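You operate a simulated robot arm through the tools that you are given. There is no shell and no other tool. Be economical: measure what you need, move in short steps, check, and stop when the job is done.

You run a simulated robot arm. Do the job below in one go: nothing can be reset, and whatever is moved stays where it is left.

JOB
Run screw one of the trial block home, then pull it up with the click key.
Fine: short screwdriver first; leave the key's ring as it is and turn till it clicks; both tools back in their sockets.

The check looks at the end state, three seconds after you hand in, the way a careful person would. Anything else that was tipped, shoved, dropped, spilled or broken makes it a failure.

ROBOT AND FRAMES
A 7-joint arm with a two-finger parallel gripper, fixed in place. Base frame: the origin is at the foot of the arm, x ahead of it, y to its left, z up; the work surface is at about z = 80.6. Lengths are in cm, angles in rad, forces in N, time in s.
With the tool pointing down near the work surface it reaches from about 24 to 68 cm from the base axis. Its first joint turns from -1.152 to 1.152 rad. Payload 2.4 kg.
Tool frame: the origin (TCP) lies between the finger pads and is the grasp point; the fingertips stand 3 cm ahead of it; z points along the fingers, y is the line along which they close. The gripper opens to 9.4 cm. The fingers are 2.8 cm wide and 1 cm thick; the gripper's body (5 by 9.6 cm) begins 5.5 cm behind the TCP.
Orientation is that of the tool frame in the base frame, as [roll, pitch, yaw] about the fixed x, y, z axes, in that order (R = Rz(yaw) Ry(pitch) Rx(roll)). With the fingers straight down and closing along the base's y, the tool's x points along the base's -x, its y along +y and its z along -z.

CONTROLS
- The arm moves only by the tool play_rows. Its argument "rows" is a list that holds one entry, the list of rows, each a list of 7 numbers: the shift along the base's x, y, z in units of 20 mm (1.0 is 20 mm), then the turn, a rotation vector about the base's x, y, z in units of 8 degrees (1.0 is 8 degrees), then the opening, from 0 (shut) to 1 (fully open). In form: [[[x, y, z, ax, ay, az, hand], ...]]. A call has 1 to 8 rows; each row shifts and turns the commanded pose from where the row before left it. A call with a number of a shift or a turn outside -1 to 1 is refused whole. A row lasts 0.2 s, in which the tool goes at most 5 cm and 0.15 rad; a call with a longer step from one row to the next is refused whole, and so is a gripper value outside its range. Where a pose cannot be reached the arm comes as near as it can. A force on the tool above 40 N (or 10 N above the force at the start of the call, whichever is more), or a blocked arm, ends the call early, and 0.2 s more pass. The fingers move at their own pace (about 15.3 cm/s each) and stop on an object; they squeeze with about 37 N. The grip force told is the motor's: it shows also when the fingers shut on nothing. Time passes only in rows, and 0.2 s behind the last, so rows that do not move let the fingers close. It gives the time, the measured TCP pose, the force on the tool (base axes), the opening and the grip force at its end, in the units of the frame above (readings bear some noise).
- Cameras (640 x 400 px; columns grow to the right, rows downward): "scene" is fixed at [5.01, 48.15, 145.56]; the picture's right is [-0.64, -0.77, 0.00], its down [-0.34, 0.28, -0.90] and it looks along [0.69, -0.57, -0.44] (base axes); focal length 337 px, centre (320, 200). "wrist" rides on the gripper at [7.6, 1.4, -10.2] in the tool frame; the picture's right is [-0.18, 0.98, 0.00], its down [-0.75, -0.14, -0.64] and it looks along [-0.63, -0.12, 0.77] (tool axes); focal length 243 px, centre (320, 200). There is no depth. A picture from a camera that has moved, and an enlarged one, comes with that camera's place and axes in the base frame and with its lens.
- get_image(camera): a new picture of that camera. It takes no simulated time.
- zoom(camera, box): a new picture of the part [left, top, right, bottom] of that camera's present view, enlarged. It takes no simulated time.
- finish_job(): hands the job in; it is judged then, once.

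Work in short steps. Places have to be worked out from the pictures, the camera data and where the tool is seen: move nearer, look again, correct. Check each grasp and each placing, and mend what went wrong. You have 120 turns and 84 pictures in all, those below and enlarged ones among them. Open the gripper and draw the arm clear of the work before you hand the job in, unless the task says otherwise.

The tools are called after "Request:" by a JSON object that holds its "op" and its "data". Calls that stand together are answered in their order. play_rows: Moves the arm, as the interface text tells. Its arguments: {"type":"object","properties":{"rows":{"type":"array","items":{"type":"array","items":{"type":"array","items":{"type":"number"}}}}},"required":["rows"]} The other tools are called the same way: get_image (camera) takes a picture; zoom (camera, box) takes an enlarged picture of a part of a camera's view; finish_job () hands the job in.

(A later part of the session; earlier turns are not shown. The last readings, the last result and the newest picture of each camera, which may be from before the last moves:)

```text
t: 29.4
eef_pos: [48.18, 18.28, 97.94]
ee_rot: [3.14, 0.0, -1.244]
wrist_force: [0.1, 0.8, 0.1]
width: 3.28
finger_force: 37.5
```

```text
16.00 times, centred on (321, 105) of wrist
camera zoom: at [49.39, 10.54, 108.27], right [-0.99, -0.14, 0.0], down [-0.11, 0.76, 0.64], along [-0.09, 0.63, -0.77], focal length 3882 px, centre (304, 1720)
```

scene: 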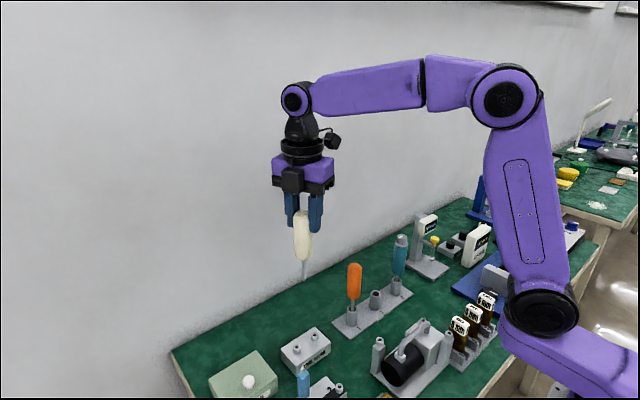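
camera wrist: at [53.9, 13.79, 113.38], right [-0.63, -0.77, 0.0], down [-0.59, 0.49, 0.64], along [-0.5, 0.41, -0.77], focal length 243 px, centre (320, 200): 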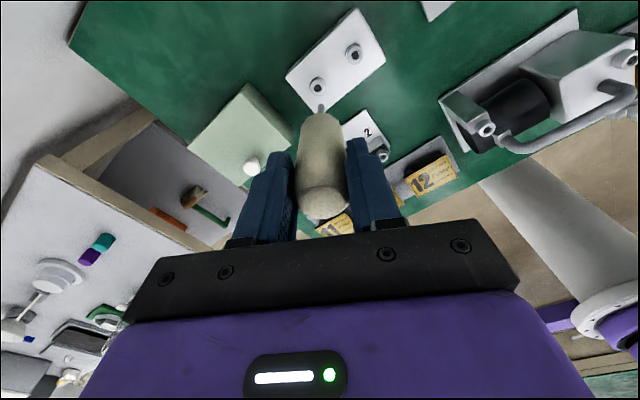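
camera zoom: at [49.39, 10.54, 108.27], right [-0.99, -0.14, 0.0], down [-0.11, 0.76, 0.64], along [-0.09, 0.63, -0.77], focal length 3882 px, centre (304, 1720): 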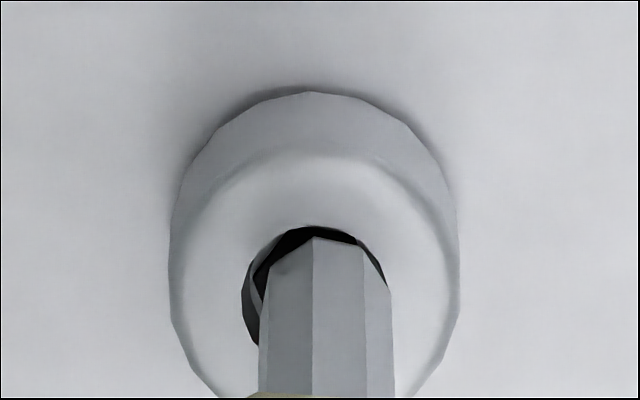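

Tip is ~0.065 cm too far −x. I shift (+0.06, +0.03) and press lightly again.

Request:
{"op": "play_rows", "data": {"rows": [[[0.03, 0.013, 0.03, 0, 0, 0, 0], [0, 0, -0.04, 0, 0, 0, 0], [0, 0, -0.04, 0, 0, 0, 0], [0, 0, -0.03, 0, 0, 0, 0], [0, 0, 0, 0, 0, 0, 0]]]}}

Request:
{"op": "zoom", "data": {"camera": "wrist", "box": [309, 94, 333, 116]}}

Request:
{"op": "zoom", "data": {"camera": "scene", "box": [294, 332, 310, 352]}}

```text
t: 30.6
eef_pos: [48.27, 18.5, 97.9]
ee_rot: [-3.14, 0.001, -1.243]
wrist_force: [-3.0, -1.6, 23.1]
width: 3.31
finger_force: 37.1
```

```text
16.00 times, centred on (321, 105) of wrist
camera zoom: at [49.45, 10.58, 108.25], right [-0.99, -0.14, 0.0], down [-0.11, 0.76, 0.64], along [-0.09, 0.64, -0.77], focal length 3882 px, centre (304, 1720)
```

zoom: 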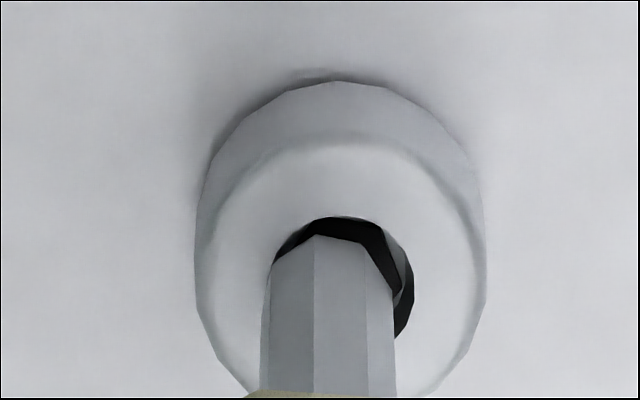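

```text
16.00 times, centred on (302, 342) of scene
camera zoom: at [4.97, 48.14, 145.57], right [-0.64, -0.77, 0.0], down [-0.34, 0.28, -0.9], along [0.69, -0.57, -0.44], focal length 5396 px, centre (608, -2072)
```

zoom: 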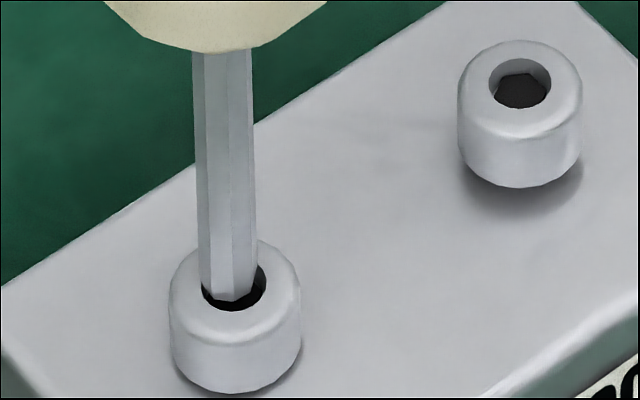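

The tool moved more than commanded (it had been stuck). I lift 0.3 cm and shift back about half, then take very close views to fix both centre and angle precisely.

Request:
{"op": "play_rows", "data": {"rows": [[[0, 0, 0.2, 0, 0, 0, 0], [-0.02, -0.01, 0, 0, 0, 0, 0], [0, 0, 0, 0, 0, 0, 0]]]}}

Request:
{"op": "zoom", "data": {"camera": "wrist", "box": [314, 100, 328, 112]}}

Request:
{"op": "zoom", "data": {"camera": "scene", "box": [296, 341, 306, 352]}}

```text
t: 31.4
eef_pos: [48.22, 18.26, 98.22]
ee_rot: [3.14, 0.002, -1.242]
wrist_force: [-0.3, 0.2, -1.9]
width: 3.29
finger_force: 37.0
```

```text
16.00 times, centred on (321, 106) of wrist
camera zoom: at [49.46, 10.57, 108.54], right [-0.99, -0.14, 0.0], down [-0.11, 0.76, 0.64], along [-0.09, 0.64, -0.77], focal length 3882 px, centre (304, 1704)
```

zoom: 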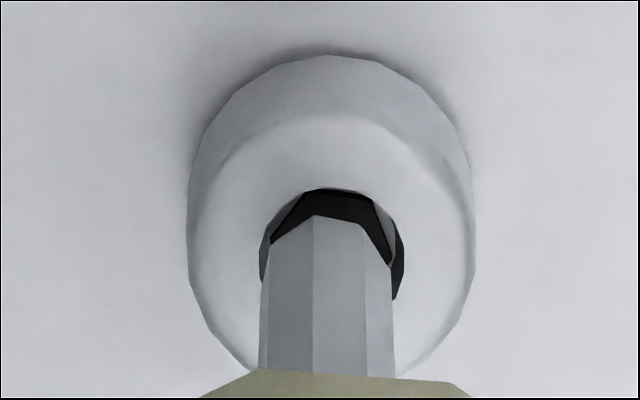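

```text
16.00 times, centred on (301, 346) of scene
camera zoom: at [5.01, 48.15, 145.56], right [-0.64, -0.77, 0.0], down [-0.34, 0.28, -0.9], along [0.69, -0.57, -0.44], focal length 5396 px, centre (624, -2144)
```

zoom: 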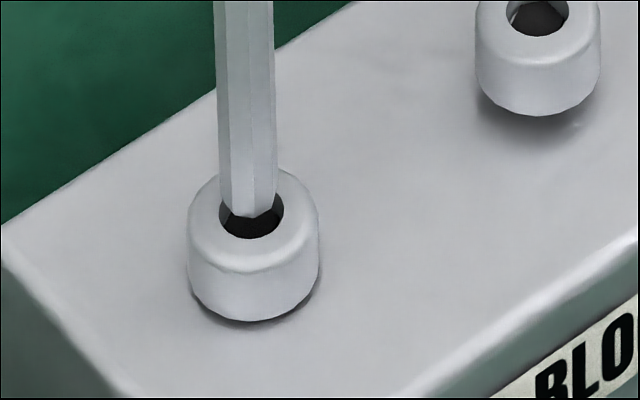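

Fit of hex vertices: the socket at −22.5°, the tool at −17°, so I overshot by ~5.5°; centre is off ~0.04 cm. I turn back 5.6° about the tip with the correction, lower 0.2 cm and check.

Request:
{"op": "play_rows", "data": {"rows": [[[0.019, 0.001, 0, 0, 0, 0.7, 0], [0, 0, -0.1, 0, 0, 0, 0], [0, 0, 0, 0, 0, 0, 0]]]}}

Request:
{"op": "zoom", "data": {"camera": "wrist", "box": [309, 94, 333, 116]}}

Request:
{"op": "zoom", "data": {"camera": "scene", "box": [294, 332, 310, 352]}}

```text
t: 32.2
eef_pos: [48.37, 18.34, 98.07]
ee_rot: [-3.14, 0.0, -1.144]
wrist_force: [0.0, -0.3, 0.5]
width: 3.29
finger_force: 36.8
```

```text
16.00 times, centred on (321, 105) of wrist
camera zoom: at [50.22, 10.71, 108.36], right [-0.97, -0.24, 0.0], down [-0.18, 0.74, 0.64], along [-0.15, 0.62, -0.77], focal length 3882 px, centre (304, 1720)
```

zoom: 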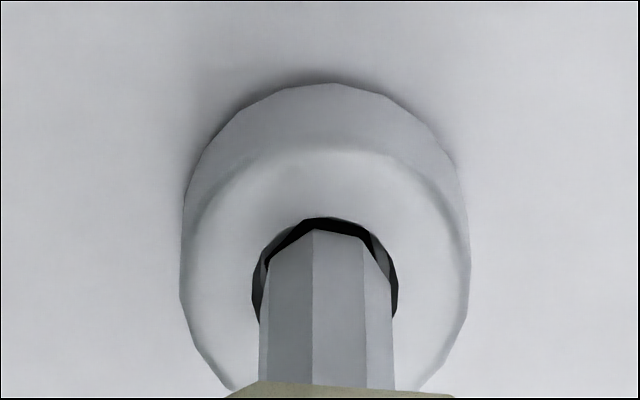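

```text
16.00 times, centred on (302, 342) of scene
camera zoom: at [5.01, 48.15, 145.56], right [-0.64, -0.77, 0.0], down [-0.34, 0.28, -0.9], along [0.69, -0.57, -0.44], focal length 5396 px, centre (608, -2072)
```

zoom: 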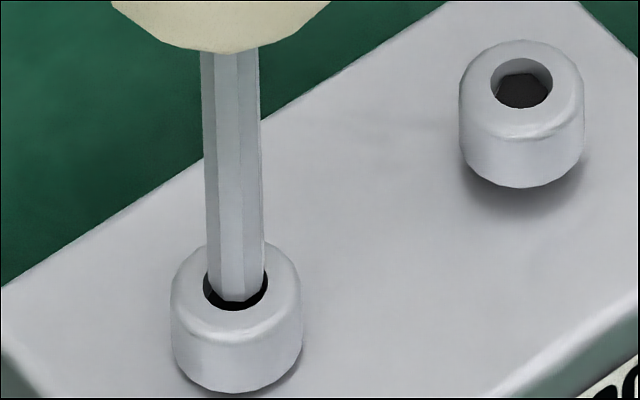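

Centred in both views and edges look parallel. Lowering in small steps now.

Request:
{"op": "play_rows", "data": {"rows": [[[0, 0, -0.06, 0, 0, 0, 0], [0, 0, -0.06, 0, 0, 0, 0], [0, 0, 0, 0, 0, 0, 0]]]}}

```text
t: 33.0
eef_pos: [48.22, 18.41, 98.01]
ee_rot: [-3.138, 0.0, -1.144]
wrist_force: [-5.5, -2.0, 30.5]
width: 3.32
finger_force: 37.5
```

Still on the shoulder at 30 N. I ease to light pressure and twist ±4° about the tip to find the drop-in.

Request:
{"op": "play_rows", "data": {"rows": [[[0, 0, 0.04, 0, 0, 0, 0], [0.008, 0.004, 0, 0, 0, 0.2, 0], [0.008, 0.004, 0, 0, 0, 0.2, 0], [0.008, 0.004, 0, 0, 0, 0.2, 0], [0, 0, 0, 0, 0, 0, 0]]]}}

Request:
{"op": "play_rows", "data": {"rows": [[[-0.008, -0.004, 0, 0, 0, -0.2, 0], [-0.008, -0.004, 0, 0, 0, -0.2, 0], [-0.008, -0.004, 0, 0, 0, -0.2, 0]]]}}

Request:
{"op": "play_rows", "data": {"rows": [[[-0.008, -0.004, 0, 0, 0, -0.2, 0], [-0.008, -0.004, 0, 0, 0, -0.2, 0], [-0.008, -0.004, 0, 0, 0, -0.2, 0]]]}}

Request:
{"op": "zoom", "data": {"camera": "scene", "box": [294, 332, 310, 352]}}

Request:
{"op": "zoom", "data": {"camera": "wrist", "box": [309, 94, 333, 116]}}

```text
t: 34.2
eef_pos: [48.35, 18.32, 97.79]
ee_rot: [3.141, 0.0, -1.06]
wrist_force: [1.3, 2.3, 6.0]
width: 3.28
finger_force: 37.0
```

```text
t: 35.0
eef_pos: [48.13, 18.19, 97.77]
ee_rot: [3.141, 0.0, -1.145]
wrist_force: [0.1, 0.2, -1.0]
width: 3.31
finger_force: 36.9
```

```text
t: 35.8
eef_pos: [48.2, 18.34, 97.84]
ee_rot: [3.141, 0.001, -1.228]
wrist_force: [1.0, 0.4, 0.6]
width: 3.29
finger_force: 37.2
```

```text
16.00 times, centred on (302, 342) of scene
camera zoom: at [5.01, 48.15, 145.56], right [-0.64, -0.77, 0.0], down [-0.34, 0.28, -0.9], along [0.69, -0.57, -0.44], focal length 5396 px, centre (608, -2072)
```

zoom: 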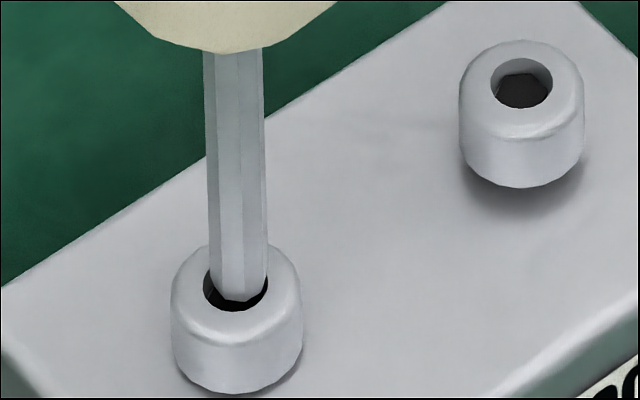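

```text
16.00 times, centred on (321, 105) of wrist
camera zoom: at [49.5, 10.52, 108.2], right [-0.99, -0.16, 0.0], down [-0.12, 0.76, 0.64], along [-0.1, 0.63, -0.77], focal length 3882 px, centre (304, 1720)
```

zoom: 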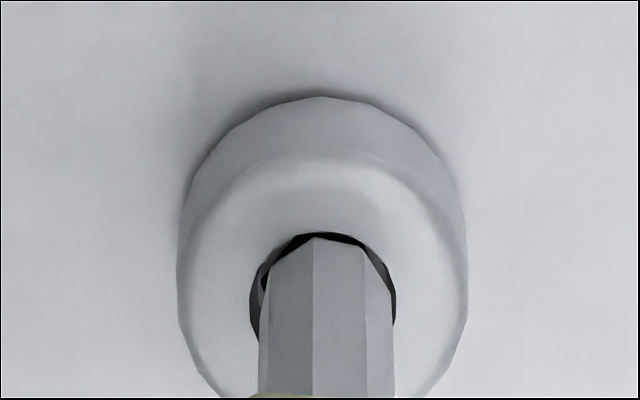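

Contact happens right at the rim, and the base flexes under load, so I need a light press. I recentre (+0.025, +0.045), return to angle ≈ −1.13, and press lightly.

Request:
{"op": "play_rows", "data": {"rows": [[[0, 0, 0.05, 0, 0, 0, 0], [0.0425, 0.036, 0, 0, 0, 0.7, 0], [0, 0, 0, 0, 0, 0, 0]]]}}

Request:
{"op": "zoom", "data": {"camera": "wrist", "box": [309, 94, 333, 116]}}

Request:
{"op": "zoom", "data": {"camera": "scene", "box": [294, 332, 310, 352]}}

```text
t: 36.6
eef_pos: [48.39, 18.4, 97.93]
ee_rot: [3.141, 0.0, -1.13]
wrist_force: [-0.1, 0.5, -0.9]
width: 3.28
finger_force: 37.1
```

```text
16.00 times, centred on (321, 105) of wrist
camera zoom: at [50.35, 10.78, 108.3], right [-0.97, -0.25, 0.0], down [-0.19, 0.74, 0.64], along [-0.16, 0.62, -0.77], focal length 3882 px, centre (304, 1720)
```

zoom: 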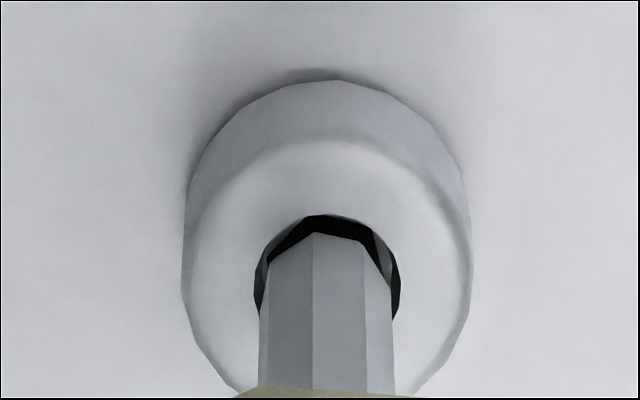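

```text
16.00 times, centred on (302, 342) of scene
camera zoom: at [5.01, 48.15, 145.56], right [-0.64, -0.77, 0.0], down [-0.34, 0.28, -0.9], along [0.69, -0.57, -0.44], focal length 5396 px, centre (608, -2072)
```

zoom: 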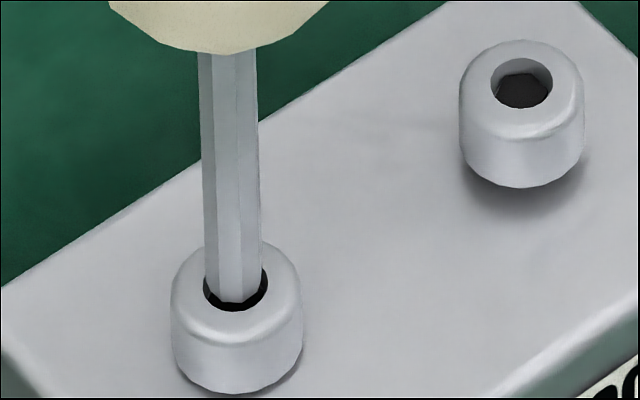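

Well centred again. Light press in tiny steps.

Request:
{"op": "play_rows", "data": {"rows": [[[0, 0, -0.04, 0, 0, 0, 0], [0, 0, 0, 0, 0, 0, 0]]]}}

Request:
{"op": "play_rows", "data": {"rows": [[[0, 0, -0.03, 0, 0, 0, 0], [0, 0, 0, 0, 0, 0, 0]]]}}

```text
t: 37.2
eef_pos: [48.33, 18.28, 97.98]
ee_rot: [-3.141, 0.0, -1.131]
wrist_force: [0.3, 0.0, 3.8]
width: 3.28
finger_force: 36.8
```

```text
t: 37.8
eef_pos: [48.27, 18.4, 97.92]
ee_rot: [-3.138, 0.0, -1.132]
wrist_force: [1.9, -0.5, 4.2]
width: 3.29
finger_force: 37.3
```

Light contact (4 N). I twist clockwise ~10° about the tip at this light load and see if it catches.

Request:
{"op": "play_rows", "data": {"rows": [[[-0.0086, -0.004, -0.02, 0, 0, -0.2, 0], [-0.0086, -0.004, -0.01, 0, 0, -0.2, 0], [-0.0087, -0.0038, -0.01, 0, 0, -0.2, 0], [-0.0088, -0.0035, -0.01, 0, 0, -0.2, 0], [-0.0088, -0.0033, 0, 0, 0, -0.2, 0], [-0.0089, -0.003, 0, 0, 0, -0.2, 0]]]}}

Request:
{"op": "zoom", "data": {"camera": "wrist", "box": [309, 94, 333, 116]}}

Request:
{"op": "zoom", "data": {"camera": "scene", "box": [294, 332, 310, 352]}}

```text
t: 39.2
eef_pos: [48.14, 18.36, 97.81]
ee_rot: [3.141, -0.001, -1.297]
wrist_force: [1.3, 1.4, 5.8]
width: 3.28
finger_force: 37.0
```

```text
16.00 times, centred on (321, 105) of wrist
camera zoom: at [48.93, 10.47, 108.07], right [-1.0, -0.09, 0.0], down [-0.07, 0.76, 0.64], along [-0.06, 0.64, -0.77], focal length 3882 px, centre (304, 1720)
```

zoom: 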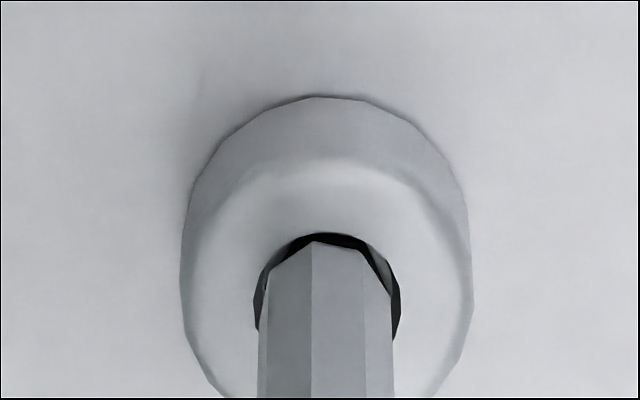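

```text
16.00 times, centred on (302, 342) of scene
camera zoom: at [5.0, 48.15, 145.56], right [-0.64, -0.77, 0.0], down [-0.34, 0.28, -0.9], along [0.69, -0.57, -0.44], focal length 5396 px, centre (608, -2072)
```

zoom: 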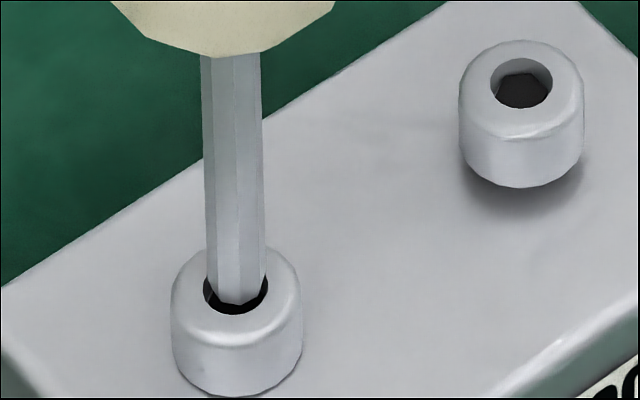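

The head has visibly dropped and the tool follows with it: the hex is engaged and the screw turns in. I keep turning clockwise about the tip with slight feed.

Request:
{"op": "play_rows", "data": {"rows": [[[-0.0278, -0.0066, -0.005, 0, 0, -0.6, 0], [-0.0283, -0.0042, -0.005, 0, 0, -0.6, 0], [-0.0285, -0.0018, -0.005, 0, 0, -0.6, 0], [-0.0282, 0.0006, -0.005, 0, 0, -0.6, 0], [-0.0284, 0.0029, -0.005, 0, 0, -0.6, 0], [-0.0281, 0.0053, -0.005, 0, 0, -0.6, 0], [-0.0275, 0.0077, -0.005, 0, 0, -0.6, 0], [-0.0265, 0.0098, -0.005, 0, 0, -0.6, 0]]]}}

Request:
{"op": "zoom", "data": {"camera": "wrist", "box": [309, 94, 333, 116]}}

Request:
{"op": "zoom", "data": {"camera": "scene", "box": [294, 332, 310, 352]}}

```text
t: 41.0
eef_pos: [47.66, 18.36, 97.67]
ee_rot: [-3.141, -0.001, -1.969]
wrist_force: [-0.4, -0.5, 3.2]
width: 3.29
finger_force: 37.0
```

```text
16.00 times, centred on (321, 105) of wrist
camera zoom: at [43.49, 11.76, 107.96], right [-0.83, 0.55, 0.0], down [0.42, 0.64, 0.64], along [0.35, 0.54, -0.77], focal length 3882 px, centre (304, 1720)
```

zoom: 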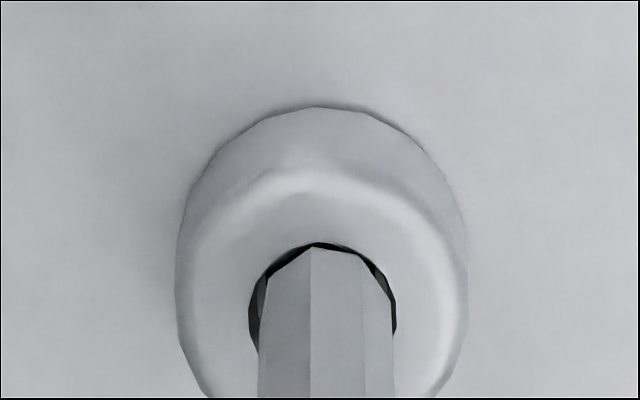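

```text
16.00 times, centred on (302, 342) of scene
camera zoom: at [5.01, 48.15, 145.56], right [-0.64, -0.77, 0.0], down [-0.34, 0.28, -0.9], along [0.69, -0.57, -0.44], focal length 5396 px, centre (608, -2072)
```

zoom: 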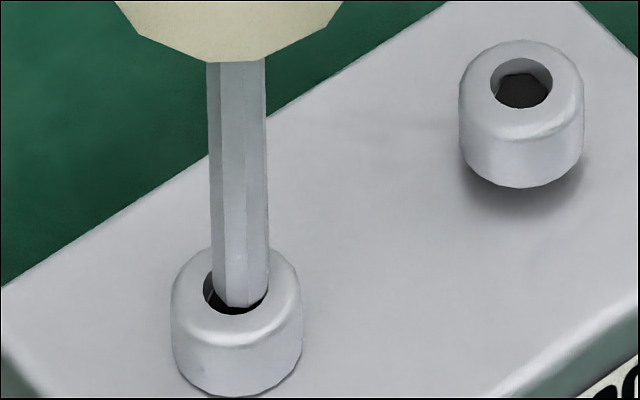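

Still aligned and turning with it. I continue about 51° more with a small centring correction.

Request:
{"op": "play_rows", "data": {"rows": [[[-0.0312, 0.0187, -0.006, 0, 0, -0.8, 0], [-0.0289, 0.0223, -0.006, 0, 0, -0.8, 0], [-0.0266, 0.0258, -0.006, 0, 0, -0.8, 0], [-0.0238, 0.029, -0.006, 0, 0, -0.8, 0], [-0.0206, 0.0319, -0.006, 0, 0, -0.8, 0], [-0.0171, 0.0341, -0.006, 0, 0, -0.8, 0], [-0.0134, 0.0363, -0.006, 0, 0, -0.8, 0], [-0.0094, 0.0379, -0.006, 0, 0, -0.8, 0]]]}}

Request:
{"op": "zoom", "data": {"camera": "wrist", "box": [309, 94, 333, 116]}}

Request:
{"op": "zoom", "data": {"camera": "scene", "box": [294, 332, 310, 352]}}

```text
t: 42.8
eef_pos: [47.42, 18.77, 97.55]
ee_rot: [-3.142, 0.0, -2.865]
wrist_force: [0.3, -0.9, 0.1]
width: 3.28
finger_force: 37.3
```

```text
16.00 times, centred on (321, 105) of wrist
camera zoom: at [39.72, 17.98, 107.9], right [-0.09, 1.0, 0.0], down [0.76, 0.07, 0.64], along [0.64, 0.06, -0.77], focal length 3882 px, centre (304, 1720)
```

zoom: 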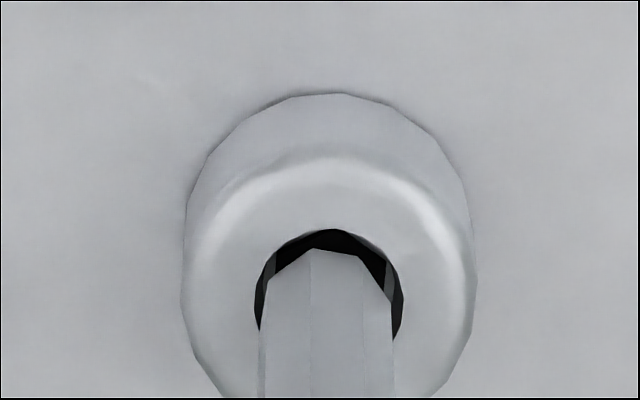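

```text
16.00 times, centred on (302, 342) of scene
camera zoom: at [5.01, 48.15, 145.56], right [-0.64, -0.77, 0.0], down [-0.34, 0.28, -0.9], along [0.69, -0.57, -0.44], focal length 5396 px, centre (608, -2072)
```

zoom: 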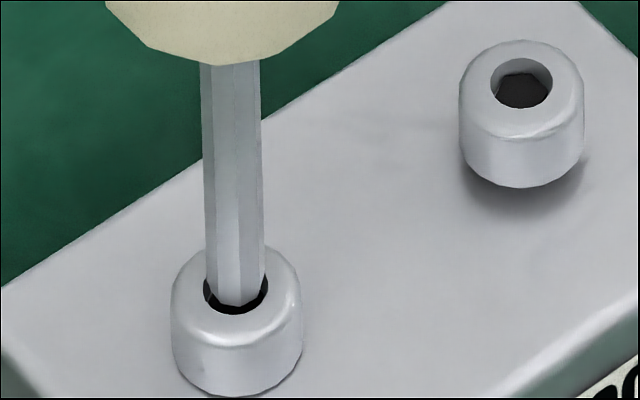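

I compare head one with the untouched head two from this side to judge how much gap remains.

Request:
{"op": "zoom", "data": {"camera": "wrist", "box": [260, 80, 350, 130]}}

Request:
{"op": "zoom", "data": {"camera": "scene", "box": [285, 325, 345, 365]}}

```text
7.11 times, centred on (305, 105) of wrist
camera zoom: at [39.72, 17.98, 107.9], right [-0.09, 1.0, 0.0], down [0.76, 0.07, 0.64], along [0.64, 0.06, -0.77], focal length 1725 px, centre (427, 876)
```

zoom: 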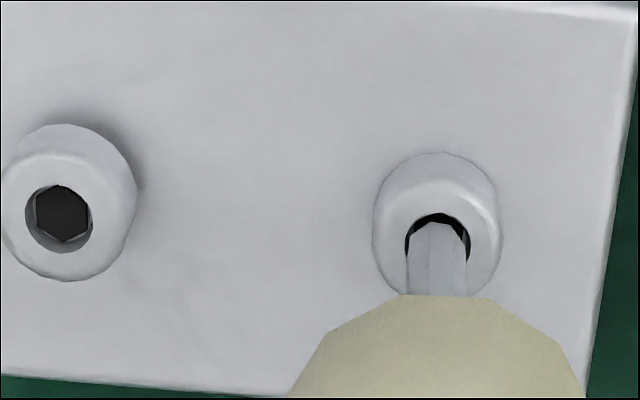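

```text
10.00 times, centred on (315, 345) of scene
camera zoom: at [5.01, 48.15, 145.56], right [-0.64, -0.77, 0.0], down [-0.34, 0.28, -0.9], along [0.69, -0.57, -0.44], focal length 3372 px, centre (370, -1250)
```

zoom: 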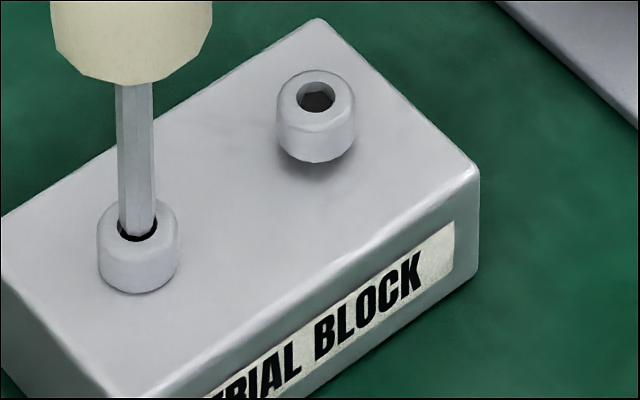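

The gap under head one looks closed. I lift the tool 0.6 cm to inspect socket, head and tip.

Request:
{"op": "play_rows", "data": {"rows": [[[0, 0, 0.3, 0, 0, 0, 0], [0, 0, 0, 0, 0, 0, 0]]]}}

Request:
{"op": "zoom", "data": {"camera": "wrist", "box": [309, 90, 333, 112]}}

Request:
{"op": "zoom", "data": {"camera": "scene", "box": [294, 332, 310, 352]}}

```text
t: 43.4
eef_pos: [47.33, 18.77, 98.22]
ee_rot: [3.141, 0.0, -2.863]
wrist_force: [0.7, 0.9, -1.2]
width: 3.31
finger_force: 36.7
```

```text
16.00 times, centred on (321, 101) of wrist
camera zoom: at [39.74, 17.98, 108.52], right [-0.09, 1.0, 0.0], down [0.76, 0.07, 0.64], along [0.64, 0.06, -0.77], focal length 3882 px, centre (304, 1784)
```

zoom: 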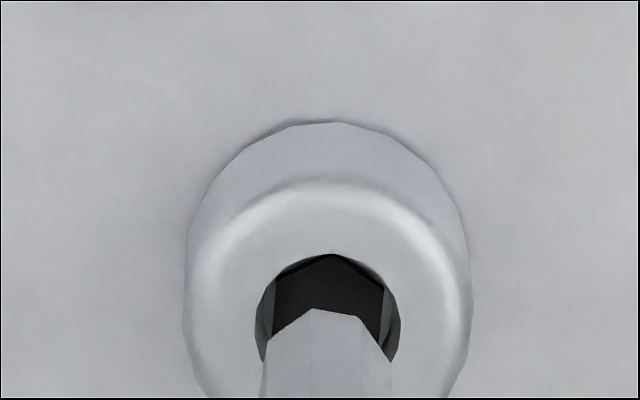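

```text
16.00 times, centred on (302, 342) of scene
camera zoom: at [5.01, 48.15, 145.56], right [-0.64, -0.77, 0.0], down [-0.34, 0.28, -0.9], along [0.69, -0.57, -0.44], focal length 5396 px, centre (608, -2072)
```

zoom: 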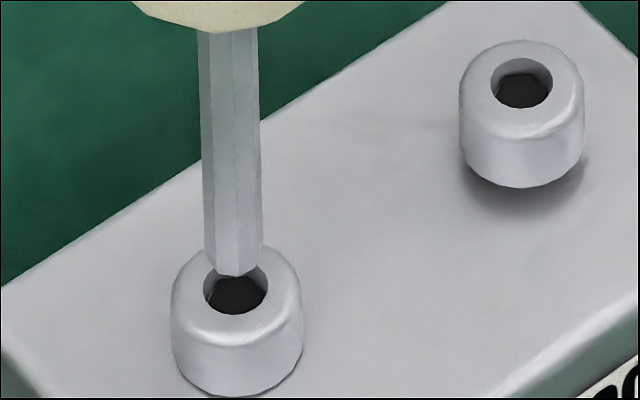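

The socket's hex now sits 20° clockwise of the tool's. Lifted, I turn 20° clockwise about the tip to match it exactly, then check before trying to insert properly.

Request:
{"op": "play_rows", "data": {"rows": [[[-0.006, 0.038, 0, 0, 0, -0.83, 0], [-0.004, 0.039, 0, 0, 0, -0.83, 0], [-0.002, 0.04, 0, 0, 0, -0.84, 0], [0, 0, -0.12, 0, 0, 0, 0], [0, 0, 0, 0, 0, 0, 0]]]}}

Request:
{"op": "zoom", "data": {"camera": "wrist", "box": [309, 90, 333, 112]}}

Request:
{"op": "zoom", "data": {"camera": "scene", "box": [294, 332, 310, 352]}}

```text
t: 44.6
eef_pos: [47.33, 19.13, 97.83]
ee_rot: [3.141, 0.001, 3.073]
wrist_force: [0.6, 0.1, -1.7]
width: 3.31
finger_force: 37.2
```

```text
16.00 times, centred on (321, 101) of wrist
camera zoom: at [39.93, 20.92, 108.24], right [0.25, 0.97, 0.0], down [0.74, -0.19, 0.64], along [0.62, -0.16, -0.77], focal length 3882 px, centre (304, 1784)
```

zoom: 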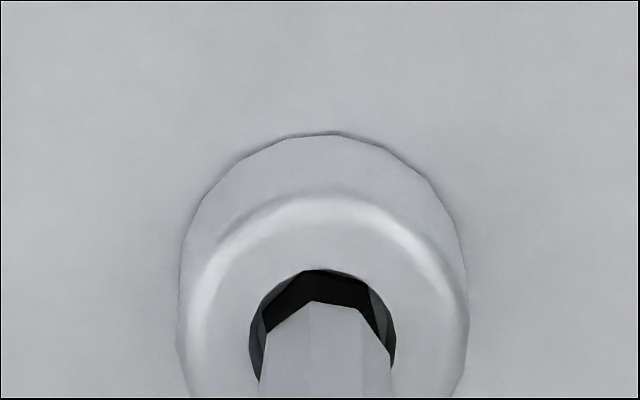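

```text
16.00 times, centred on (302, 342) of scene
camera zoom: at [5.01, 48.15, 145.56], right [-0.64, -0.77, 0.0], down [-0.34, 0.28, -0.9], along [0.69, -0.57, -0.44], focal length 5396 px, centre (608, -2072)
```

zoom: 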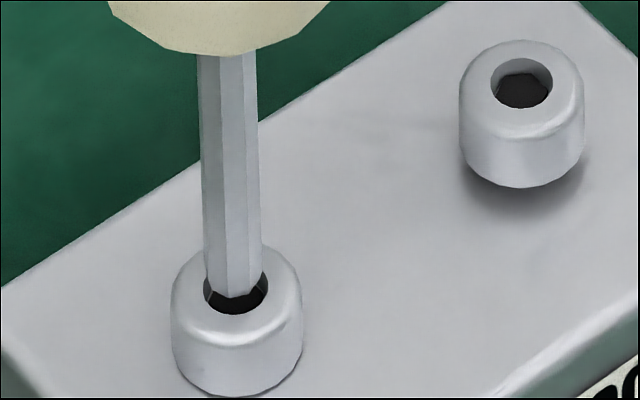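

Angles match. I shift slightly (−0.07, −0.02) and lower to the rim, then press lightly.

Request:
{"op": "play_rows", "data": {"rows": [[[-0.034, -0.01, 0, 0, 0, 0, 0], [0, 0, -0.06, 0, 0, 0, 0], [0, 0, 0, 0, 0, 0, 0]]]}}

Request:
{"op": "zoom", "data": {"camera": "wrist", "box": [309, 90, 333, 112]}}

Request:
{"op": "zoom", "data": {"camera": "scene", "box": [294, 332, 310, 352]}}

```text
t: 45.4
eef_pos: [47.29, 19.01, 97.7]
ee_rot: [3.141, -0.002, 3.071]
wrist_force: [-0.5, -1.0, -0.3]
width: 3.3
finger_force: 37.2
```

```text
16.00 times, centred on (321, 101) of wrist
camera zoom: at [39.85, 20.89, 108.13], right [0.25, 0.97, 0.0], down [0.74, -0.19, 0.64], along [0.62, -0.16, -0.77], focal length 3882 px, centre (304, 1784)
```

zoom: 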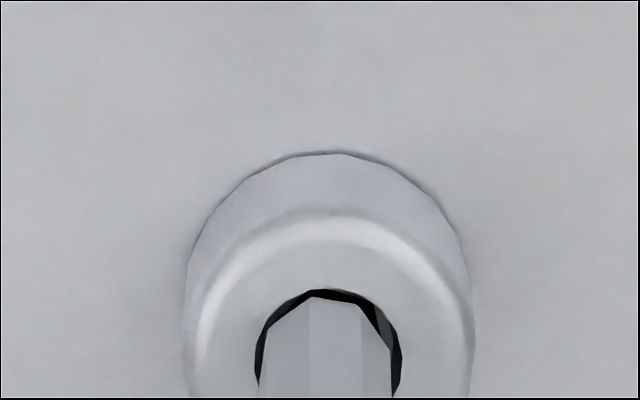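

```text
16.00 times, centred on (302, 342) of scene
camera zoom: at [5.01, 48.15, 145.56], right [-0.64, -0.77, 0.0], down [-0.34, 0.28, -0.9], along [0.69, -0.57, -0.44], focal length 5396 px, centre (608, -2072)
```

zoom: 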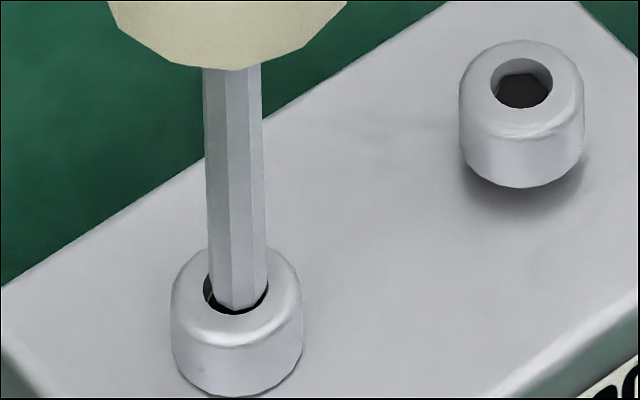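

Nearly there; nudge (+0.03, +0.02) and lower gently 0.16 cm.

Request:
{"op": "play_rows", "data": {"rows": [[[0.015, 0.011, 0, 0, 0, 0, 0], [0, 0, -0.04, 0, 0, 0, 0], [0, 0, -0.04, 0, 0, 0, 0], [0, 0, 0, 0, 0, 0, 0]]]}}

Request:
{"op": "zoom", "data": {"camera": "wrist", "box": [309, 94, 333, 116]}}

Request:
{"op": "zoom", "data": {"camera": "scene", "box": [294, 332, 310, 352]}}

```text
t: 46.4
eef_pos: [47.2, 19.17, 97.64]
ee_rot: [3.14, 0.001, 3.073]
wrist_force: [-3.3, -2.9, 23.3]
width: 3.28
finger_force: 37.1
```

```text
16.00 times, centred on (321, 105) of wrist
camera zoom: at [39.88, 20.91, 108.06], right [0.25, 0.97, 0.0], down [0.74, -0.19, 0.64], along [0.62, -0.16, -0.77], focal length 3882 px, centre (304, 1720)
```

zoom: 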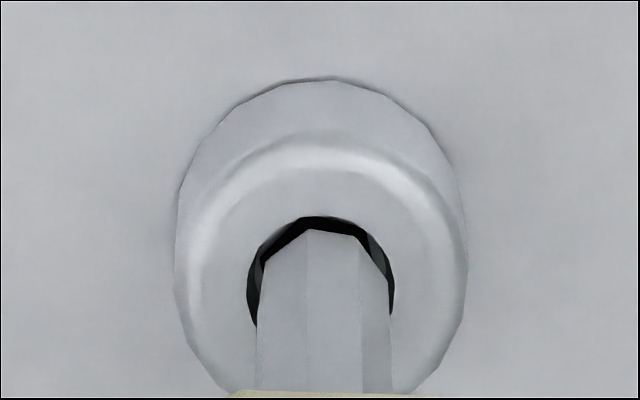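

```text
16.00 times, centred on (302, 342) of scene
camera zoom: at [4.96, 48.13, 145.57], right [-0.64, -0.77, 0.0], down [-0.34, 0.28, -0.9], along [0.69, -0.57, -0.44], focal length 5396 px, centre (608, -2072)
```

zoom: 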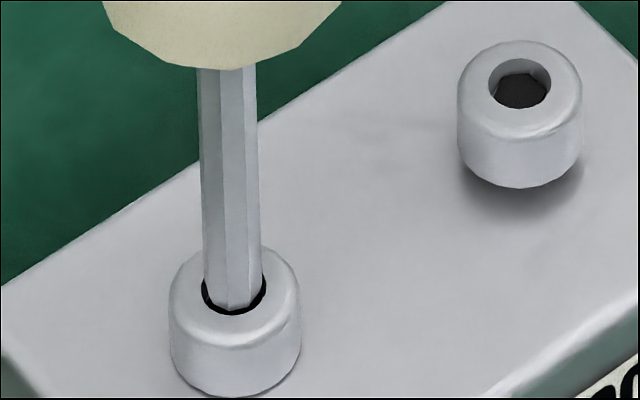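

Aligned and centred, it still rests at rim level with 23 N — so this seems to be how the tip bears on the screw. I test drive: turn 16° clockwise under this load and see whether the socket turns with the tool.

Request:
{"op": "play_rows", "data": {"rows": [[[0.0025, 0.0237, 0, 0, 0, -0.5, 0], [0.0042, 0.0234, 0, 0, 0, -0.5, 0], [0.0057, 0.0228, 0, 0, 0, -0.5, 0], [0.0074, 0.0226, 0, 0, 0, -0.5, 0], [0, 0, 0, 0, 0, 0, 0]]]}}

Request:
{"op": "zoom", "data": {"camera": "wrist", "box": [309, 94, 333, 116]}}

Request:
{"op": "zoom", "data": {"camera": "scene", "box": [294, 332, 310, 352]}}

```text
t: 47.6
eef_pos: [47.38, 19.22, 97.65]
ee_rot: [-3.141, 0.0, 2.793]
wrist_force: [2.4, -1.0, 11.8]
width: 3.27
finger_force: 37.1
```

```text
16.00 times, centred on (321, 105) of wrist
camera zoom: at [40.77, 23.11, 107.97], right [0.51, 0.86, 0.0], down [0.66, -0.39, 0.64], along [0.55, -0.33, -0.77], focal length 3882 px, centre (304, 1720)
```

zoom: 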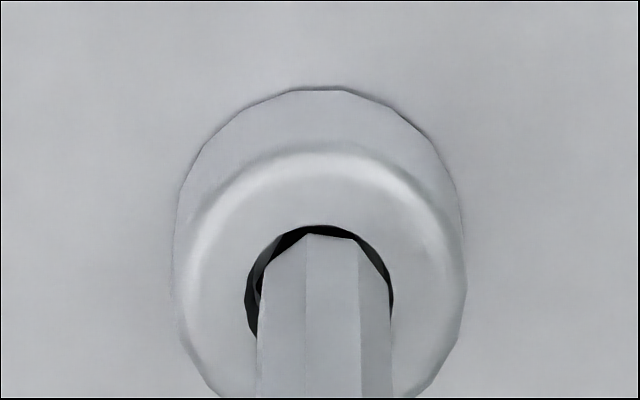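

```text
16.00 times, centred on (302, 342) of scene
camera zoom: at [5.0, 48.14, 145.56], right [-0.64, -0.77, 0.0], down [-0.34, 0.28, -0.9], along [0.69, -0.57, -0.44], focal length 5396 px, centre (608, -2072)
```

zoom: 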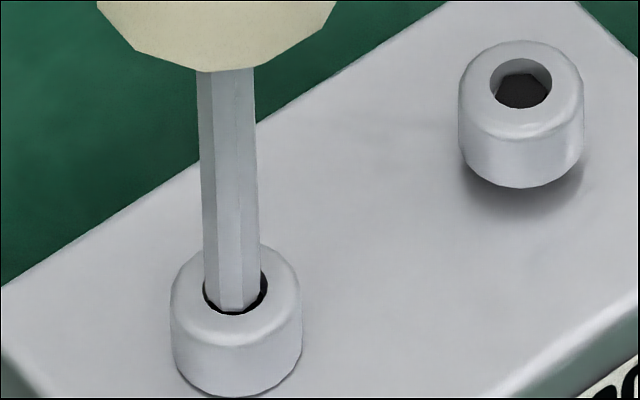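

Head position did not change, suggesting it's home. For certainty I turn another ~51° clockwise under moderate load and watch z and force.

Request:
{"op": "play_rows", "data": {"rows": [[[0.015, 0.0349, -0.02, 0, 0, -0.8, 0], [0.0186, 0.0328, -0.01, 0, 0, -0.8, 0], [0.0223, 0.0308, -0.01, 0, 0, -0.8, 0], [0.0256, 0.0281, -0.01, 0, 0, -0.8, 0], [0.0285, 0.0249, 0, 0, 0, -0.8, 0], [0.0312, 0.0217, 0, 0, 0, -0.8, 0], [0.0335, 0.0181, 0, 0, 0, -0.8, 0], [0.0349, 0.0141, 0, 0, 0, -0.8, 0]]]}}

Request:
{"op": "get_image", "data": {"camera": "wrist"}}

```text
t: 49.4
eef_pos: [47.78, 19.64, 97.46]
ee_rot: [3.141, 0.001, 1.897]
wrist_force: [-0.2, -0.5, 8.5]
width: 3.28
finger_force: 37.0
```

```text
11 pictures are left
camera wrist: at [46.72, 27.24, 107.85], right [0.99, 0.14, 0.0], down [0.11, -0.76, 0.64], along [0.09, -0.64, -0.77], focal length 243 px, centre (320, 200)
```

wrist: 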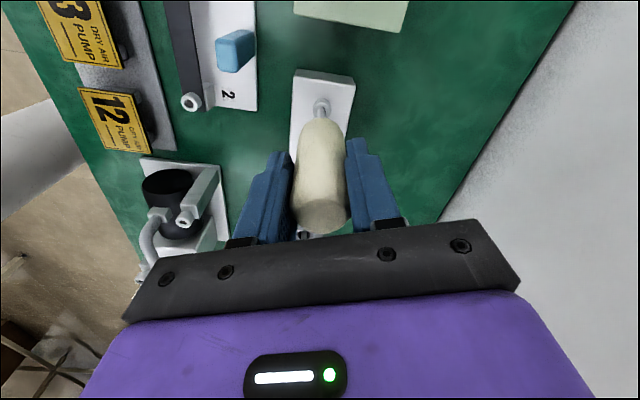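

One scene check of the head height after this turn.

Request:
{"op": "zoom", "data": {"camera": "scene", "box": [294, 332, 310, 352]}}

```text
16.00 times, centred on (302, 342) of scene
camera zoom: at [5.0, 48.14, 145.56], right [-0.64, -0.77, 0.0], down [-0.34, 0.28, -0.9], along [0.69, -0.57, -0.44], focal length 5396 px, centre (608, -2072)
```

zoom: 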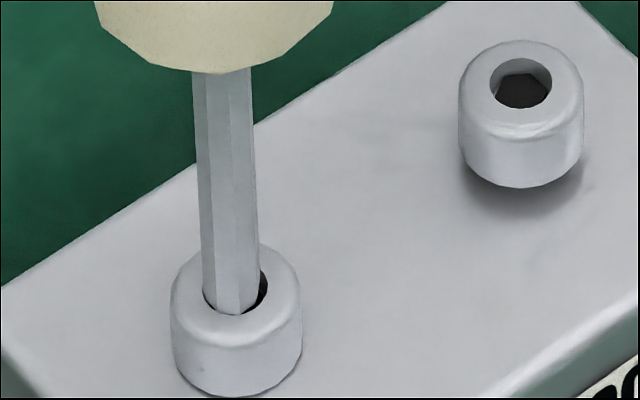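

Head unchanged: screw one is home (gap shadow gone). I lift the screwdriver straight out and high.

Request:
{"op": "play_rows", "data": {"rows": [[[0, 0, 0.5, 0, 0, 0, 0], [0, 0, 1, 0, 0, 0, 0], [0, 0, 1, 0, 0, 0, 0], [0, 0, 1, 0, 0, 0, 0], [0, 0, 1, 0, 0, 0.9, 0], [0, 0, 1, 0, 0, 0.9, 0], [0, 0, 1, 0, 0, 0.9, 0], [0, 0, 1, 0, 0, 0.9, 0]]]}}

Request:
{"op": "play_rows", "data": {"rows": [[[0, 0, 1, 0, 0, 0.9, 0], [0, 0, 1, 0, 0, 0.9, 0], [0, -1, 0, 0, 0, 0.9, 0], [0, -1, 0, 0, 0, 0.9, 0], [0, -1, 0, 0, 0, 0.9, 0], [0, -1, 0, 0, 0, 0.81, 0], [0, -1, 0, 0, 0, 0, 0], [0, -1, 0, 0, 0, 0, 0]]]}}

Request:
{"op": "play_rows", "data": {"rows": [[[0, -1, 0, 0, 0, 0, 0], [0, -1, 0, 0, 0, 0, 0], [-0.2, -1, 0, 0, 0, 0, 0], [0, -1, 0, 0, 0, 0, 0], [0, -1, 0, 0, 0, 0, 0], [0, -1, 0, 0, 0, 0, 0], [0, -0.98, 0, 0, 0, 0, 0], [0, 0, 0, 0, 0, 0, 0]]]}}

```text
t: 51.2
eef_pos: [47.79, 19.63, 112.57]
ee_rot: [-3.141, 0.0, 2.406]
wrist_force: [0.3, 0.0, -1.2]
width: 3.29
finger_force: 37.2
```

```text
t: 53.0
eef_pos: [47.93, 7.85, 116.48]
ee_rot: [-3.141, 0.0, -3.137]
wrist_force: [0.6, 0.2, -1.7]
width: 3.27
finger_force: 36.9
```

```text
t: 54.8
eef_pos: [47.47, -6.31, 116.53]
ee_rot: [-3.141, 0.0, -3.139]
wrist_force: [0.1, 0.5, -1.0]
width: 3.26
finger_force: 36.7
```

Over socket 2. I lower to put the tip ~2.5 cm above the socket and check alignment.

Request:
{"op": "play_rows", "data": {"rows": [[[-0.06, 0, -1, 0, 0, 0, 0], [0, 0, -1, 0, 0, 0, 0], [0, 0, -1, 0, 0, 0, 0], [0, 0, -1, 0, 0, 0, 0], [0, 0, -1, 0, 0, 0, 0], [0, 0, -1, 0, 0, 0, 0], [0, 0, -1, 0, 0, 0, 0], [0, 0, 0, 0, 0, 0, 0]]]}}

Request:
{"op": "zoom", "data": {"camera": "wrist", "box": [290, 70, 350, 120]}}

```text
t: 56.6
eef_pos: [47.41, -6.28, 102.46]
ee_rot: [3.141, 0.001, -3.14]
wrist_force: [0.4, -0.6, -1.2]
width: 3.27
finger_force: 36.7
```

```text
8.00 times, centred on (320, 95) of wrist
camera zoom: at [39.75, -5.0, 112.86], right [0.18, 0.98, 0.0], down [0.75, -0.14, 0.64], along [0.63, -0.12, -0.77], focal length 1941 px, centre (320, 1040)
```

zoom: 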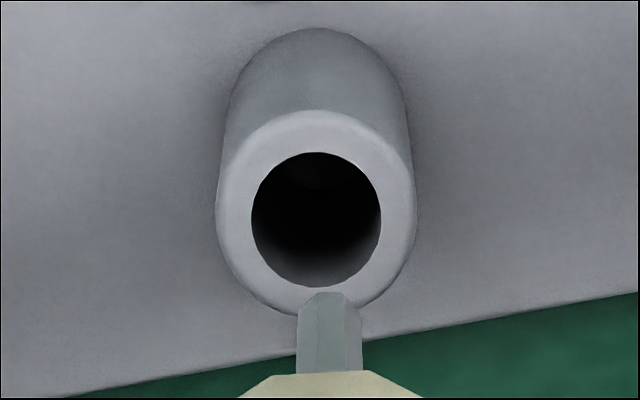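

Socket centre ≈ (47.6, −6.6), tip ≈ (47.8, −6.45). I shift accordingly and lower it into the socket.

Request:
{"op": "play_rows", "data": {"rows": [[[-0.09, -0.06, 0, 0, 0, 0, 0], [0, 0, -0.8, 0, 0, 0, 0], [0, 0, -0.8, 0, 0, 0, 0], [0, 0, -0.8, 0, 0, 0, 0], [0, 0, -0.8, 0, 0, 0, 0], [0, 0, -0.8, 0, 0, 0, 0], [0, 0, 0, 0, 0, 0, 0]]]}}

Request:
{"op": "play_rows", "data": {"rows": [[[0, 0, -0.1, 0, 0, 0, 0], [0, 0, -0.1, 0, 0, 0, 0], [0, 0, 0, 0, 0, 0, 0]]]}}

```text
t: 58.2
eef_pos: [47.12, -6.23, 94.52]
ee_rot: [-3.141, -0.001, -3.14]
wrist_force: [1.4, 0.4, 0.1]
width: 3.27
finger_force: 37.0
```

```text
t: 59.0
eef_pos: [47.05, -6.26, 94.04]
ee_rot: [-3.141, 0.0, -3.141]
wrist_force: [-0.3, -0.8, -1.5]
width: 3.25
finger_force: 37.0
```

Request:
{"op": "play_rows", "data": {"rows": [[[0, 0, -0.1, 0, 0, 0, 0], [0, 0, -0.1, 0, 0, 0, 0], [0, 0, 0, 0, 0, 0, 0]]]}}

```text
t: 59.8
eef_pos: [47.03, -6.39, 93.62]
ee_rot: [3.142, 0.002, -3.14]
wrist_force: [0.0, 0.3, 0.4]
width: 3.24
finger_force: 36.9
```

No contact yet; the base should be very near. A little further.

Request:
{"op": "play_rows", "data": {"rows": [[[0, 0, -0.08, 0, 0, 0, 0], [0, 0, -0.08, 0, 0, 0, 0], [0, 0, 0, 0, 0, 0, 0]]]}}

```text
t: 60.6
eef_pos: [47.13, -6.35, 93.48]
ee_rot: [-3.141, 0.007, -3.139]
wrist_force: [0.5, 2.6, 29.5]
width: 3.25
finger_force: 37.3
```

Bottomed. I ease, release, and rise straight up.

Request:
{"op": "play_rows", "data": {"rows": [[[0, 0, 0.08, 0, 0, 0, 0], [0, 0, 0, 0, 0, 0, 0.3], [0, 0, 0, 0, 0, 0, 0.55], [0, 0, 0, 0, 0, 0, 0.55], [0, 0, 0.5, 0, 0, 0, 0.55], [0, 0, 1, 0, 0, 0, 0.55], [0, 0, 1, 0, 0, 0, 0.55], [0, 0, 1, 0, 0, 0, 0.55]]]}}

Request:
{"op": "play_rows", "data": {"rows": [[[0, 0, 1, 0, 0, 0, 0.55], [0, 0, 1, 0, 0, 0, 0.55], [0, 0, 1, 0, 0, 0, 0.55], [0, -1, 0.5, 0, 0, 0, 0.55], [0.2, -1, 0, 0, 0, 0, 0.55], [0.1, -1, 0, 0, 0, 0, 0.55], [0, -0.75, 0, 0, 0, 0, 0.55], [0, 0, 0, 0, 0, 0, 0.55]]]}}

Request:
{"op": "get_image", "data": {"camera": "wrist"}}

```text
t: 62.4
eef_pos: [47.02, -6.46, 100.69]
ee_rot: [-3.14, -0.001, -3.138]
wrist_force: [-0.9, -0.7, 0.0]
width: 5.16
finger_force: 0.0
```

```text
t: 64.2
eef_pos: [47.71, -14.02, 107.54]
ee_rot: [-3.141, -0.002, -3.14]
wrist_force: [0.3, 0.3, -0.9]
width: 5.16
finger_force: 0.2
```

```text
8 pictures are left
camera wrist: at [40.15, -12.66, 117.97], right [0.18, 0.98, 0.0], down [0.75, -0.14, 0.64], along [0.63, -0.12, -0.77], focal length 243 px, centre (320, 200)
```

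wrist: 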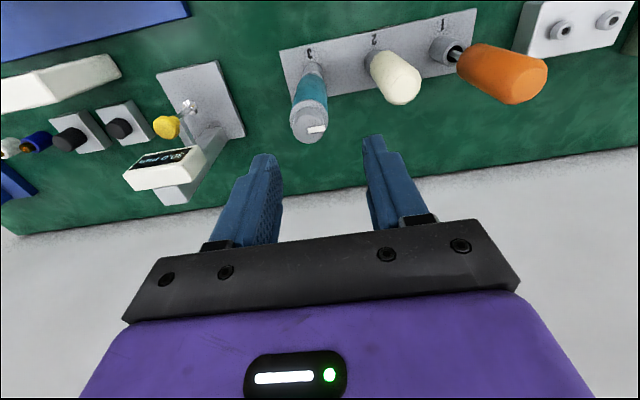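

White is back in its socket. I take one enlarged view of the click key to get its axis and grip zone below the ring.

Request:
{"op": "zoom", "data": {"camera": "wrist", "box": [260, 40, 380, 150]}}

```text
3.64 times, centred on (320, 95) of wrist
camera zoom: at [40.15, -12.66, 117.97], right [0.18, 0.98, 0.0], down [0.75, -0.14, 0.64], along [0.63, -0.12, -0.77], focal length 882 px, centre (320, 582)
```

zoom: 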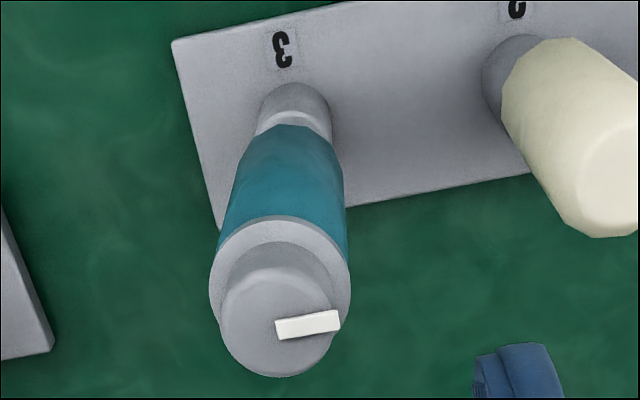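

Key axis ≈ (47.6, −15.0), top ≈ 100.4, ring above ≈ 98. I centre and descend to TCP ≈ 96.2 so the fingertips hold the teal grip and the palm stays clear of the top.

Request:
{"op": "play_rows", "data": {"rows": [[[-0.04, -0.49, 0, 0, 0, 0, 0.6], [0, 0, -1, 0, 0, 0, 0.6], [0, 0, -1, 0, 0, 0, 0.6], [0, 0, -1, 0, 0, 0, 0.6], [0, 0, -1, 0, 0, 0, 0.6], [0, 0, -0.8, 0, 0, 0, 0.6], [0, 0, 0, 0, 0, 0, 0.6]]]}}

Request:
{"op": "get_image", "data": {"camera": "wrist"}}

```text
t: 65.8
eef_pos: [47.72, -14.84, 97.99]
ee_rot: [3.141, -0.001, -3.14]
wrist_force: [-0.3, -0.5, -0.4]
width: 5.62
finger_force: 0.1
```

```text
6 pictures are left
camera wrist: at [40.08, -13.58, 108.3], right [0.18, 0.98, 0.0], down [0.75, -0.14, 0.64], along [0.63, -0.12, -0.77], focal length 243 px, centre (320, 200)
```

wrist: 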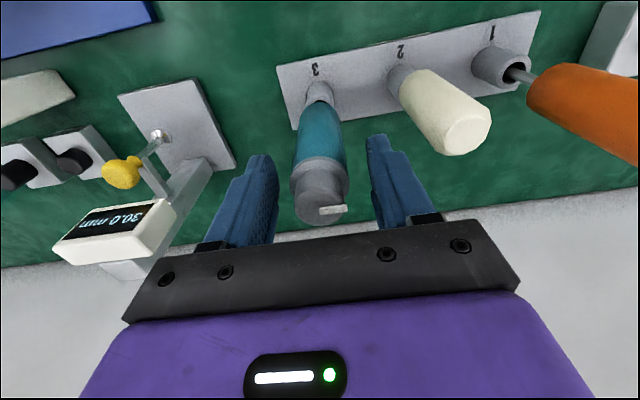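

Key is centred between the fingers. I descend to ≈95.4 and close on the teal grip.

Request:
{"op": "play_rows", "data": {"rows": [[[0, -0.03, -0.7, 0, 0, 0, 0.6], [0, 0, -0.58, 0, 0, 0, 0.6], [0, 0, 0, 0, 0, 0, 0.6], [0, 0, 0, 0, 0, 0, 0], [0, 0, 0, 0, 0, 0, 0], [0, 0, 0, 0, 0, 0, 0]]]}}

```text
t: 67.2
eef_pos: [47.63, -14.96, 95.37]
ee_rot: [3.141, 0.0, -3.14]
wrist_force: [0.3, 0.6, -0.6]
width: 3.33
finger_force: 36.8
```

Gripped (3.33 cm). I lift the key straight out and high, turning counter-clockwise on the way for range.

Request:
{"op": "play_rows", "data": {"rows": [[[0, 0, 0.5, 0, 0, 0, 0], [0, 0, 1, 0, 0, 0, 0], [0, 0, 1, 0, 0, 0, 0], [0, 0, 1, 0, 0, 0, 0], [0, 0, 1, 0, 0, 0, 0], [0, 0, 1, 0, 0, 0.9, 0], [0, 0, 1, 0, 0, 0.9, 0], [0, 0, 1, 0, 0, 0.9, 0]]]}}

Request:
{"op": "play_rows", "data": {"rows": [[[0, 0, 1, 0, 0, 0.9, 0], [0, 0, 1, 0, 0, 0.9, 0], [0, 0, 1, 0, 0, 0.9, 0], [0, 0, 0.6, 0, 0, 0.9, 0], [0, 1, 0, 0, 0, 0.9, 0], [0, 1, 0, 0, 0, 0.9, 0], [0, 1, 0, 0, 0, 0.9, 0], [0, 1, 0, 0, 0, 0.9, 0]]]}}

Request:
{"op": "play_rows", "data": {"rows": [[[0, 1, 0, 0, 0, 0.9, 0], [0, 1, 0, 0, 0, 0.9, 0], [0, 1, 0, 0, 0, 0.9, 0], [0, 1, 0, 0, 0, 0.9, 0], [0, 1, 0, 0, 0, 0.9, 0], [0, 1, 0, 0, 0, 0.9, 0], [0, 1, 0, 0, 0, 0.9, 0], [0, 1, 0, 0, 0, 0.9, 0]]]}}

Request:
{"op": "play_rows", "data": {"rows": [[[0, 1, 0, 0, 0, 0.8, 0], [0, 1, 0, 0, 0, 0.8, 0], [0, 1, 0, 0, 0, 0, 0], [0, 1, 0, 0, 0, 0, 0], [0.2, 1, 0, 0, 0, 0, 0], [0.1, -0.05, 0, 0, 0, 0, 0], [0, 0, 0, 0, 0, 0, 0]]]}}

```text
t: 69.0
eef_pos: [47.55, -14.91, 110.35]
ee_rot: [-3.141, 0.0, -2.762]
wrist_force: [-0.1, 0.3, -2.1]
width: 3.3
finger_force: 36.7
```

```text
t: 70.8
eef_pos: [47.61, -6.88, 117.64]
ee_rot: [-3.141, 0.0, -1.756]
wrist_force: [0.1, 0.7, -1.6]
width: 3.32
finger_force: 37.2
```

```text
t: 72.6
eef_pos: [47.53, 9.17, 117.62]
ee_rot: [3.141, 0.0, -0.747]
wrist_force: [-0.6, -0.2, -1.3]
width: 3.31
finger_force: 37.1
```

```text
t: 74.2
eef_pos: [48.04, 19.0, 117.59]
ee_rot: [3.141, -0.001, -0.528]
wrist_force: [0.0, 0.8, -1.8]
width: 3.31
finger_force: 37.3
```

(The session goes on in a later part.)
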